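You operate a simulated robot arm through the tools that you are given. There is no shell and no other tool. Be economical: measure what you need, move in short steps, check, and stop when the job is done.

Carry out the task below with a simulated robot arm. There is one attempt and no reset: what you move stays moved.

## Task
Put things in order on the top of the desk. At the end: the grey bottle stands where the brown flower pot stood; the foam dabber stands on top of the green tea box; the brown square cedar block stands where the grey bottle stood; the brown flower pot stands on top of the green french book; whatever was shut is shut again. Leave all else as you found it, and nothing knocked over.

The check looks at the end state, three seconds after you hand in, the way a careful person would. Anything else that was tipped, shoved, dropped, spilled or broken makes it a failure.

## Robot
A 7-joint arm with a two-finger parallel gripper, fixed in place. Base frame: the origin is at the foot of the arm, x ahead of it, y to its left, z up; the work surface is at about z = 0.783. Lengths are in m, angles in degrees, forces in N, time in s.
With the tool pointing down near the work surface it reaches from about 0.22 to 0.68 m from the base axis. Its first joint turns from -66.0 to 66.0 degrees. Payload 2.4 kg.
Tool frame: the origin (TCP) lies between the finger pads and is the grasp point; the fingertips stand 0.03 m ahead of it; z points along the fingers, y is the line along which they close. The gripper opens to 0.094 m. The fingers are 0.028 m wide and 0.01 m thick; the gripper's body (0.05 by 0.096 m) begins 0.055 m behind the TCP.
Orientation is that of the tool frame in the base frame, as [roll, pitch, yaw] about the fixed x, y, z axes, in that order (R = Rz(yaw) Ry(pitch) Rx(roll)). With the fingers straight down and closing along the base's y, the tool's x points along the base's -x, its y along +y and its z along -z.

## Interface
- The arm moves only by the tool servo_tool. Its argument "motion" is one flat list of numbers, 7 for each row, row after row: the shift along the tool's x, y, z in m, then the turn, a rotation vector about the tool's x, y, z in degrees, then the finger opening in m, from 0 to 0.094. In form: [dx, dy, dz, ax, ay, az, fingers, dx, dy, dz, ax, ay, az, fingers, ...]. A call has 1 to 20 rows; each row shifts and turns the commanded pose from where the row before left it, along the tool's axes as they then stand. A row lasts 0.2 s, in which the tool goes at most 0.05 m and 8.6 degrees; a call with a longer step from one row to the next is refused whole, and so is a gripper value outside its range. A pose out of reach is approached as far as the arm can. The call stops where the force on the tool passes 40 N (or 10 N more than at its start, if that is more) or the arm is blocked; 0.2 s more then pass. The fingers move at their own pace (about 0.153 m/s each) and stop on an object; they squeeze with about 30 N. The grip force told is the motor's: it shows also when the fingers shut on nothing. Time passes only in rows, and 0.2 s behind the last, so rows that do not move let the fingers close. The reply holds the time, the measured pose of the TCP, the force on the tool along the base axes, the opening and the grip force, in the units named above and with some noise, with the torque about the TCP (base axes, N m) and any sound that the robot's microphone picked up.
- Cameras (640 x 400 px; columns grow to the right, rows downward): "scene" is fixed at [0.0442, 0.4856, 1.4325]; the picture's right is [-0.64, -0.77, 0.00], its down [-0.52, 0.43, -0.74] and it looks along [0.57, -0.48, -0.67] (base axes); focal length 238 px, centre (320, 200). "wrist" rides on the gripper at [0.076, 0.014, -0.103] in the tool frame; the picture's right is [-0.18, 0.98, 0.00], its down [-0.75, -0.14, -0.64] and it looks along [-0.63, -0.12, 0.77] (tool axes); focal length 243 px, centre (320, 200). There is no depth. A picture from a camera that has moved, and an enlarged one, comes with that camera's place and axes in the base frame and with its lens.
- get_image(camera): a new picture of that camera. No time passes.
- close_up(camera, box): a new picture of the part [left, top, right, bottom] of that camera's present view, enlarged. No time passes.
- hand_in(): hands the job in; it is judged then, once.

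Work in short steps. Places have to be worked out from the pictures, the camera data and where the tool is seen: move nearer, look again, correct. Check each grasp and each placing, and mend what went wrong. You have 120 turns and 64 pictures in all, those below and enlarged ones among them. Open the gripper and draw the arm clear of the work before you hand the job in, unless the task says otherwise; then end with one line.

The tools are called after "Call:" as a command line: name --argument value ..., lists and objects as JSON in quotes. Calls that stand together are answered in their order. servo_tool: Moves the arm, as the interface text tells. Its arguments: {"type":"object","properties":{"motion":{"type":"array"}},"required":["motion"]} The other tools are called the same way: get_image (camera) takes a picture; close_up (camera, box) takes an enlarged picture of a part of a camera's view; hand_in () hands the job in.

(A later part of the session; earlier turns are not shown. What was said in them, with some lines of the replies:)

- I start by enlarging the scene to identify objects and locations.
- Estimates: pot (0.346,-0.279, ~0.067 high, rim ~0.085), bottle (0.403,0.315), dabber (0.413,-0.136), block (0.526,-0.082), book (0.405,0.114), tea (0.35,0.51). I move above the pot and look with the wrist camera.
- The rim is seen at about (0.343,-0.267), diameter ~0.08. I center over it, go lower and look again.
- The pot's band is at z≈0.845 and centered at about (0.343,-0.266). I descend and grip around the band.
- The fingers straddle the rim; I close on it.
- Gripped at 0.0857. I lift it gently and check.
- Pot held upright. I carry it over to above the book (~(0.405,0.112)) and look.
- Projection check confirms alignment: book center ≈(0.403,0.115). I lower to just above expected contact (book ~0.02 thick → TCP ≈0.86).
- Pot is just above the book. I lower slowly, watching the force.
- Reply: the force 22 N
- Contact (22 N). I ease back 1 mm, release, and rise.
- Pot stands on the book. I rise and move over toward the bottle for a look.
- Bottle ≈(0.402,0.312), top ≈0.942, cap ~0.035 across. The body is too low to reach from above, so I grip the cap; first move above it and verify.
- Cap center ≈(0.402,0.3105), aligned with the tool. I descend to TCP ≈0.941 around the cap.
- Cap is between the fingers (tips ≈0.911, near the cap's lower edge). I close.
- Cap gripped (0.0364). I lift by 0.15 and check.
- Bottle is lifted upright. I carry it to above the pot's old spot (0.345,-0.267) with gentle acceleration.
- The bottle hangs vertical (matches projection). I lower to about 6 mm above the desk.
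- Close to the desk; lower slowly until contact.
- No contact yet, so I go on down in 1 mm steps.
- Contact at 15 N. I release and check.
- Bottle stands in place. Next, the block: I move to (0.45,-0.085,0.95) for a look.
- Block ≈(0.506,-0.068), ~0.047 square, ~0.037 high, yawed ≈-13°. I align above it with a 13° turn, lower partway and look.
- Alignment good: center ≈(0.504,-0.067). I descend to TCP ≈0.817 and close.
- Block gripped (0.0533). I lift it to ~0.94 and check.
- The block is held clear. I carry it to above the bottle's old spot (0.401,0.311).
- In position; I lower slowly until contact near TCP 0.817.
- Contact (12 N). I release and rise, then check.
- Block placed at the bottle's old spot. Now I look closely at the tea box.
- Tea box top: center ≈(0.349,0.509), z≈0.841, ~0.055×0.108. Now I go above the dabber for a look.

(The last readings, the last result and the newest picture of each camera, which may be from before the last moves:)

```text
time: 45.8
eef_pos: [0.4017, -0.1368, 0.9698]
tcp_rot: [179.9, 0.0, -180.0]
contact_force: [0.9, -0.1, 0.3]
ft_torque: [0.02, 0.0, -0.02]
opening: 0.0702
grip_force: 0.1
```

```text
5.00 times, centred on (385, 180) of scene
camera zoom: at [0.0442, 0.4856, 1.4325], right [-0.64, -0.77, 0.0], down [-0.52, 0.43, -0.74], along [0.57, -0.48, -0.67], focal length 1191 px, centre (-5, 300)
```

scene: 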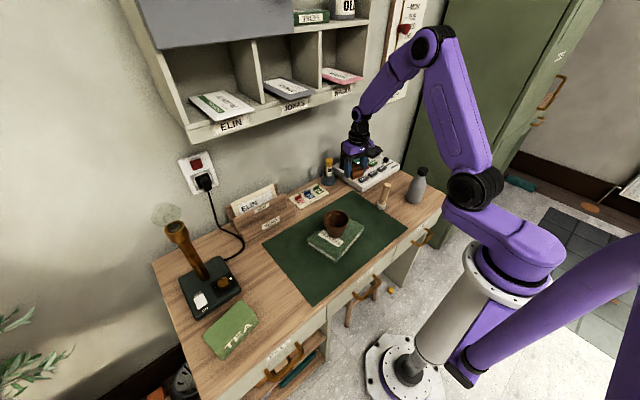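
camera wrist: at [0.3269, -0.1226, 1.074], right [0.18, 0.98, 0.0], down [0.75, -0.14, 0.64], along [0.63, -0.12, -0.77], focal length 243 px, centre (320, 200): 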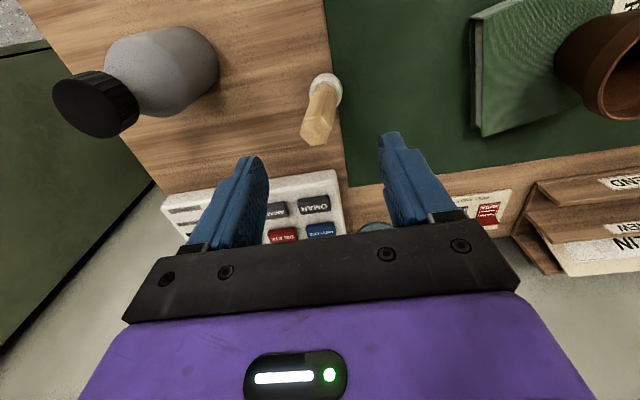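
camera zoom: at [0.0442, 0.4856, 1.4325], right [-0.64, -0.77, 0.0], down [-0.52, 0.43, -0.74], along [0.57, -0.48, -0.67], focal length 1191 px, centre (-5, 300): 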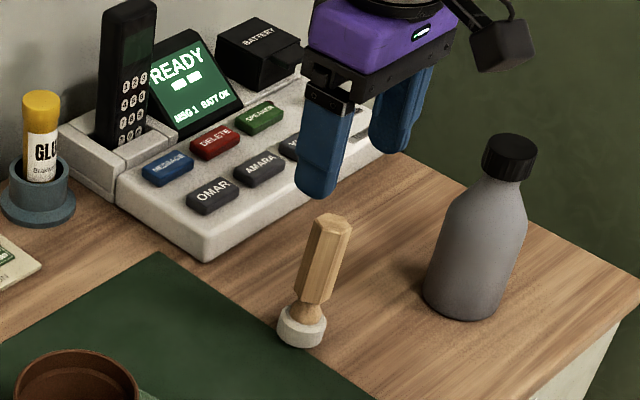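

Dabber axis ≈(0.408,-0.137), top ≈0.895. I descend to TCP ≈0.866 with fingers either side of the handle, and verify before closing.

Call:
servo_tool --motion '[-0.0063, -0.0005, 0.03, 0, 0, 0, 0.06, 0, 0, 0.04, 0, 0, 0, 0.06, 0, 0, 0.025, 0, 0, 0, 0.06, 0, 0, 0.009, 0, 0, 0, 0.06, 0, 0, 0, 0, 0, 0, 0.06]'

Call:
get_image --camera "wrist"

Call:
close_up --camera "scene" --box '[340, 140, 430, 220]'

```text
time: 47.0
eef_pos: [0.4081, -0.138, 0.866]
tcp_rot: [180.0, -0.1, -180.0]
contact_force: [0.7, 0.4, -0.7]
ft_torque: [-0.03, 0.03, 0.0]
opening: 0.0601
grip_force: 0.0
```

```text
26 pictures are left
camera wrist: at [0.3328, -0.1231, 0.9696], right [0.18, 0.98, 0.0], down [0.75, -0.14, 0.64], along [0.63, -0.12, -0.77], focal length 243 px, centre (320, 200)
```

wrist: 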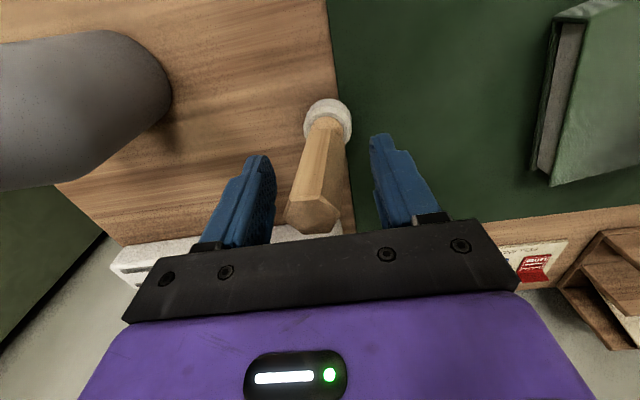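

```text
5.00 times, centred on (385, 180) of scene
camera zoom: at [0.0442, 0.4856, 1.4325], right [-0.64, -0.77, 0.0], down [-0.52, 0.43, -0.74], along [0.57, -0.48, -0.67], focal length 1191 px, centre (-5, 300)
```

zoom: 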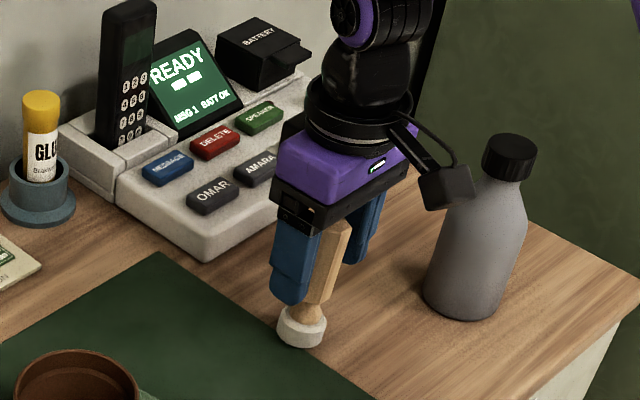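

Handle is about 4 mm nearer the base than TCP; I shift and close gently.

Call:
servo_tool --motion '[0.004, 0, 0, 0, 0, 0, 0.06, 0, 0, 0, 0, 0, 0, 0.045, 0, 0, 0, 0, 0, 0, 0.035, 0, 0, 0, 0, 0, 0, 0.028, 0, 0, 0, 0, 0, 0, 0.022, 0, 0, 0, 0, 0, 0, 0.015, 0, 0, 0, 0, 0, 0, 0.015]'

Call:
get_image --camera "wrist"

```text
time: 48.6
eef_pos: [0.4043, -0.1374, 0.8661]
tcp_rot: [-179.9, -0.1, -179.9]
contact_force: [-1.1, -0.5, 1.7]
ft_torque: [-0.08, 0.01, 0.0]
opening: 0.0264
grip_force: 30.0
```

```text
24 pictures are left
camera wrist: at [0.3289, -0.1228, 0.9704], right [0.18, 0.98, 0.0], down [0.75, -0.14, 0.64], along [0.63, -0.12, -0.77], focal length 243 px, centre (320, 200)
```

wrist: 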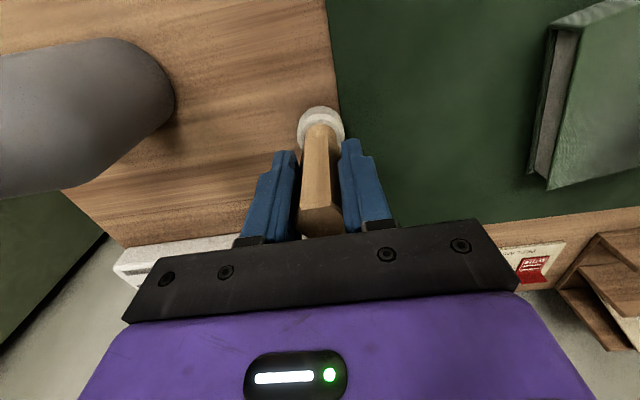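

Handle gripped. I lift by 0.15 and check.

Call:
servo_tool --motion '[0, 0, -0.02, 0, 0, 0, 0.015, 0, 0, -0.035, 0, 0, 0, 0.015, 0, 0, -0.04, 0, 0, 0, 0.015, 0, 0, -0.035, 0, 0, 0, 0.015, 0, 0, -0.02, 0, 0, 0, 0.015, 0, 0, 0, 0, 0, 0, 0.015]'

Call:
close_up --camera "scene" --box '[340, 80, 460, 220]'

```text
time: 50.0
eef_pos: [0.4033, -0.1362, 1.0193]
tcp_rot: [-180.0, 0.0, -180.0]
contact_force: [0.4, 0.4, -0.8]
ft_torque: [0.01, 0.03, 0.02]
opening: 0.0265
grip_force: 29.7
```

```text
2.86 times, centred on (400, 150) of scene
camera zoom: at [0.0442, 0.4856, 1.4325], right [-0.64, -0.77, 0.0], down [-0.52, 0.43, -0.74], along [0.57, -0.48, -0.67], focal length 680 px, centre (91, 343)
```

zoom: 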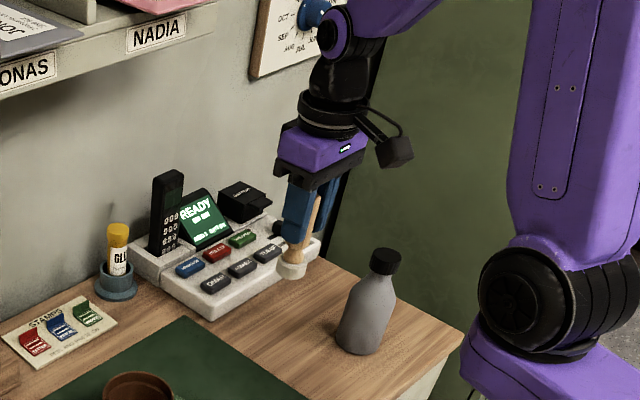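

Dabber hangs vertical. I carry it to above the tea box.

Call:
servo_tool --motion '[0.0017, 0.02, 0, 0, 0, 0, 0.015, 0.0034, 0.0404, 0, 0, 0, 0, 0.015, 0.0034, 0.0404, 0, 0, 0, 0, 0.015, 0.0034, 0.0404, 0, 0, 0, 0, 0.015, 0.0034, 0.0404, 0, 0, 0, 0, 0.015, 0.0034, 0.0404, 0, 0, 0, 0, 0.015, 0.0034, 0.0404, 0, 0, 0, 0, 0.015, 0.0034, 0.0404, 0, 0, 0, 0, 0.015, 0.0034, 0.0404, 0, 0, 0, 0, 0.015, 0.0034, 0.0404, 0, 0, 0, 0, 0.015, 0.0034, 0.0404, 0, 0, 0, 0, 0.015, 0.0034, 0.0404, 0, 0, 0, 0, 0.015, 0.0034, 0.0404, 0, 0, 0, 0, 0.015, 0.0034, 0.0404, 0, 0, 0, 0, 0.015, 0.0034, 0.0404, 0, 0, 0, 0, 0.015, 0.0034, 0.0404, 0, 0, 0, 0, 0.015, 0.0017, 0.02, 0, 0, 0, 0, 0.015, 0, 0, 0, 0, 0, 0, 0.015]'

Call:
get_image --camera "wrist"

Call:
close_up --camera "scene" --box '[180, 250, 300, 370]'

```text
time: 53.8
eef_pos: [0.3515, 0.5112, 1.0174]
tcp_rot: [180.0, -0.1, -180.0]
contact_force: [0.9, 1.1, -1.4]
ft_torque: [0.01, 0.02, -0.01]
opening: 0.0267
grip_force: 29.8
```

```text
22 pictures are left
camera wrist: at [0.2752, 0.5246, 1.1211], right [0.18, 0.98, 0.0], down [0.75, -0.14, 0.64], along [0.63, -0.12, -0.77], focal length 243 px, centre (320, 200)
```

wrist: 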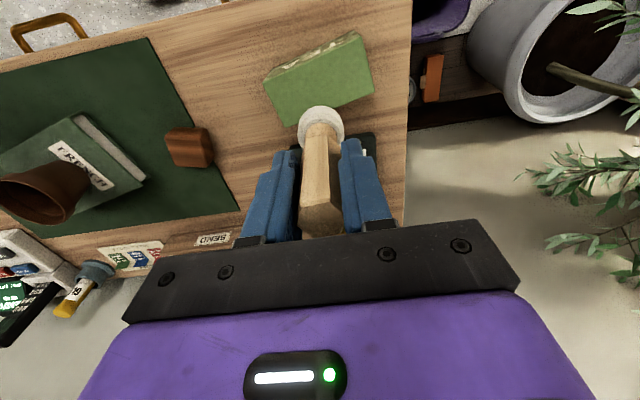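

```text
3.33 times, centred on (240, 310) of scene
camera zoom: at [0.0442, 0.4856, 1.4325], right [-0.64, -0.77, 0.0], down [-0.52, 0.43, -0.74], along [0.57, -0.48, -0.67], focal length 794 px, centre (587, -167)
```

zoom: 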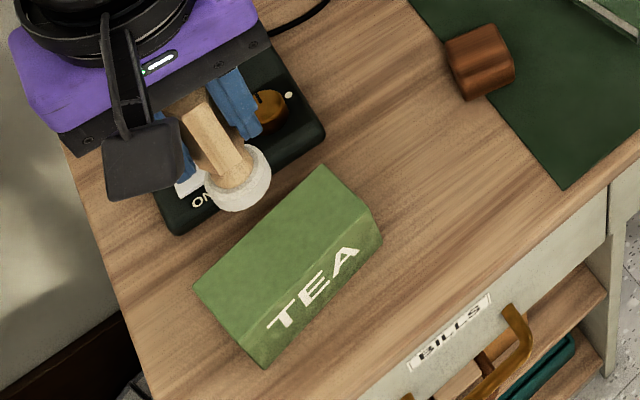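

Tea top center confirmed ≈(0.348,0.510); foam under TCP. I lower to ~8 mm above.

Call:
servo_tool --motion '[0.0035, -0.001, 0.02, 0, 0, 0, 0.015, 0, 0, 0.03, 0, 0, 0, 0.015, 0, 0, 0.02, 0, 0, 0, 0.015, 0, 0, 0.01, 0, 0, 0, 0.015, 0, 0, 0, 0, 0, 0, 0.015]'

Call:
close_up --camera "scene" --box '[180, 250, 300, 370]'

Call:
get_image --camera "wrist"

```text
time: 55.0
eef_pos: [0.347, 0.5077, 0.9374]
tcp_rot: [180.0, 0.1, 180.0]
contact_force: [-0.2, -0.1, 0.5]
ft_torque: [-0.02, -0.02, 0.0]
opening: 0.0266
grip_force: 30.3
```

```text
3.33 times, centred on (240, 310) of scene
camera zoom: at [0.0442, 0.4856, 1.4325], right [-0.64, -0.77, 0.0], down [-0.52, 0.43, -0.74], along [0.57, -0.48, -0.67], focal length 794 px, centre (587, -167)
```

zoom: 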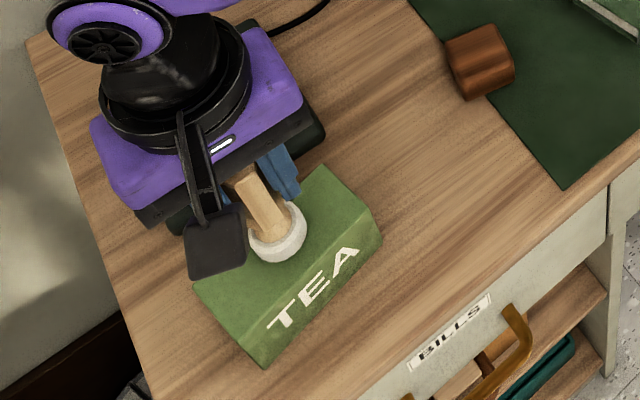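

```text
19 pictures are left
camera wrist: at [0.2722, 0.5222, 1.0412], right [0.18, 0.98, 0.0], down [0.75, -0.14, 0.64], along [0.63, -0.12, -0.77], focal length 243 px, centre (320, 200)
```

wrist: 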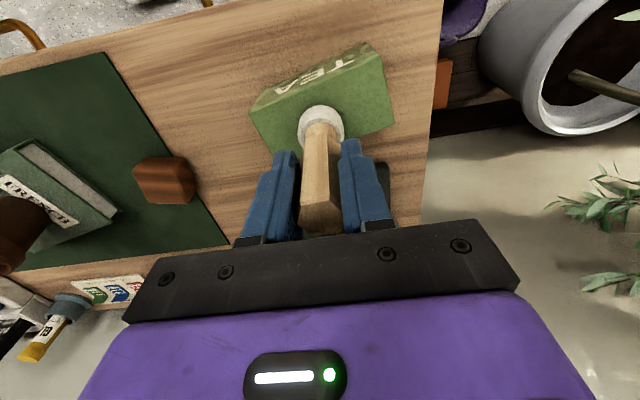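

Well centered. I lower to near contact.

Call:
servo_tool --motion '[0, 0.001, 0.005, 0, 0, 0, 0.015, 0, 0, 0.003, 0, 0, 0, 0.015, 0, 0, 0.002, 0, 0, 0, 0.015, 0, 0, 0, 0, 0, 0, 0.015]'

```text
time: 55.9
eef_pos: [0.3475, 0.5102, 0.9321]
tcp_rot: [179.6, 0.3, -179.9]
contact_force: [-0.4, -2.3, 9.1]
ft_torque: [-0.26, 0.07, -0.01]
opening: 0.0264
grip_force: 29.9
stopped in row 4: the force on the tool passed its limit at 42 N (the readings are from after the stop); the commanded pose is now the measured one
```

Contact came slightly early (top ≈0.85). I look before releasing.

Call:
close_up --camera "scene" --box '[190, 265, 280, 365]'

Call:
get_image --camera "wrist"

```text
4.00 times, centred on (235, 315) of scene
camera zoom: at [0.044, 0.4854, 1.4326], right [-0.64, -0.77, 0.0], down [-0.52, 0.43, -0.74], along [0.57, -0.48, -0.67], focal length 952 px, centre (660, -260)
```

zoom: 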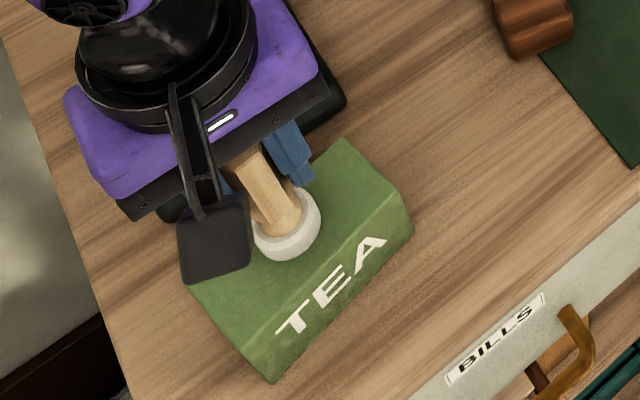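

```text
17 pictures are left
camera wrist: at [0.2724, 0.524, 1.0359], right [0.18, 0.98, 0.01], down [0.75, -0.15, 0.64], along [0.63, -0.11, -0.76], focal length 243 px, centre (320, 200)
```

wrist: 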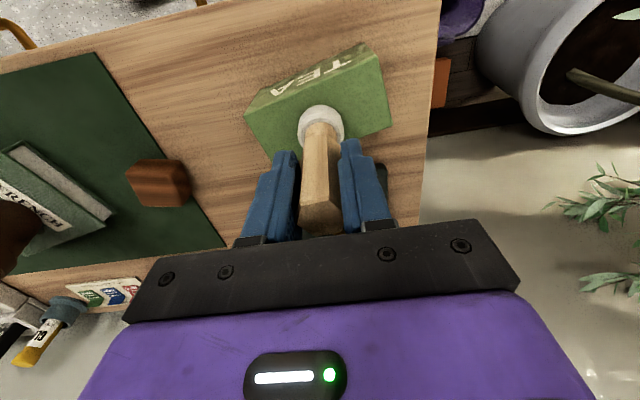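

The foam sits on the box top, centered. I release slowly.

Call:
servo_tool --motion '[0, 0, -0.0005, 0, 0, 0, 0.015, 0, 0, 0, 0, 0, 0, 0.03, 0, 0, 0, 0, 0, 0, 0.04, 0, 0, 0, 0, 0, 0, 0.055, 0, 0, 0, 0, 0, 0, 0.07, 0, 0, 0, 0, 0, 0, 0.07]'

Call:
get_image --camera "wrist"

```text
time: 57.3
eef_pos: [0.3479, 0.5091, 0.9318]
tcp_rot: [179.7, 0.1, 180.0]
contact_force: [-1.1, -0.3, 0.4]
ft_torque: [0.01, 0.05, 0.02]
opening: 0.0699
grip_force: 0.1
```

```text
16 pictures are left
camera wrist: at [0.2723, 0.5238, 1.0357], right [0.18, 0.98, 0.01], down [0.75, -0.14, 0.64], along [0.63, -0.11, -0.77], focal length 243 px, centre (320, 200)
```

wrist: 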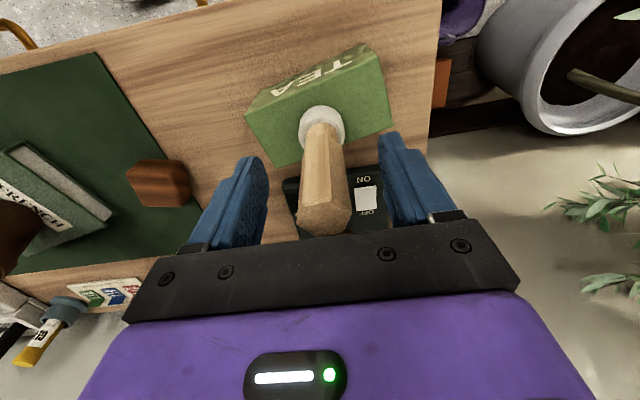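

It stands. I rise straight up and draw the arm back to a clear position.

Call:
servo_tool --motion '[0, 0, -0.02, 0, 0, 0, 0.07, 0, 0, -0.04, 0, 0, 0, 0.07, 0, 0, -0.05, 0, 0, 0, 0.07, 0, 0, -0.05, 0, 0, 0, 0.07, 0, 0, -0.04, 0, 0, 0, 0.07, 0, -0.045, 0, 0, 0, 0, 0.07, 0, -0.045, 0, 0, 0, 0, 0.07, 0, -0.045, 0, 0, 0, 0, 0.07, 0, -0.045, 0, 0, 0, 0, 0.07, 0, -0.045, 0, 0, 0, 0, 0.07, 0, -0.045, 0, 0, 0, 0, 0.07, 0, -0.045, 0, 0, 0, 0, 0.07, 0, -0.045, 0, 0, 0, 0, 0.07, 0, -0.045, 0, 0, 0, 0, 0.07, 0, -0.045, 0, 0, 0, 0, 0.07, 0, -0.045, 0, 0, 0, 0, 0.07, 0, -0.045, 0, 0, 0, 0, 0.07, 0, 0, 0, 0, 0, 0, 0.09]'

Call:
get_image --camera "scene"

Call:
close_up --camera "scene" --box '[240, 120, 460, 290]'

Call:
close_up --camera "scene" --box '[140, 190, 340, 390]'

```text
time: 61.1
eef_pos: [0.3429, -0.033, 1.1317]
tcp_rot: [179.7, 0.2, -180.0]
contact_force: [0.3, -0.5, -0.7]
ft_torque: [0.0, 0.01, -0.01]
opening: 0.0902
grip_force: 0.1
```

```text
15 pictures are left
```

scene: 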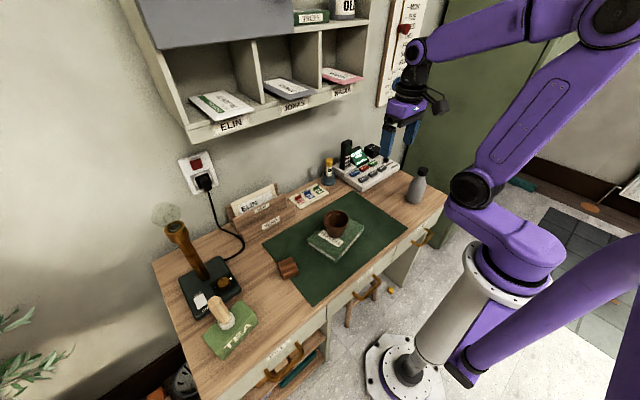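

```text
2.35 times, centred on (350, 205) of scene
camera zoom: at [0.0442, 0.4856, 1.4325], right [-0.64, -0.77, 0.0], down [-0.52, 0.43, -0.74], along [0.57, -0.48, -0.67], focal length 560 px, centre (249, 188)
```

zoom: 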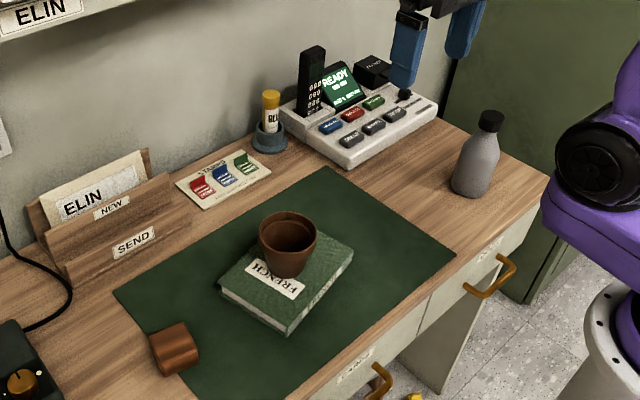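

```text
2.00 times, centred on (240, 290) of scene
camera zoom: at [0.0442, 0.4856, 1.4325], right [-0.64, -0.77, 0.0], down [-0.52, 0.43, -0.74], along [0.57, -0.48, -0.67], focal length 476 px, centre (480, 20)
```

zoom: 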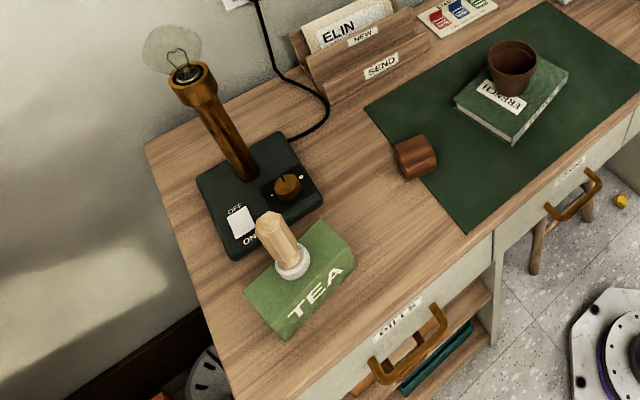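

All four items stand in their places, the drawers are shut, the other things look unmoved, and the arm is clear with the gripper open. I hand in.

Call:
hand_in

```text
The job is handed in.
```

The job is handed in: the grey bottle, foam dabber, cedar block and flower pot all stand where you asked. Nothing was knocked over, and the drawers, which I never opened, are shut.
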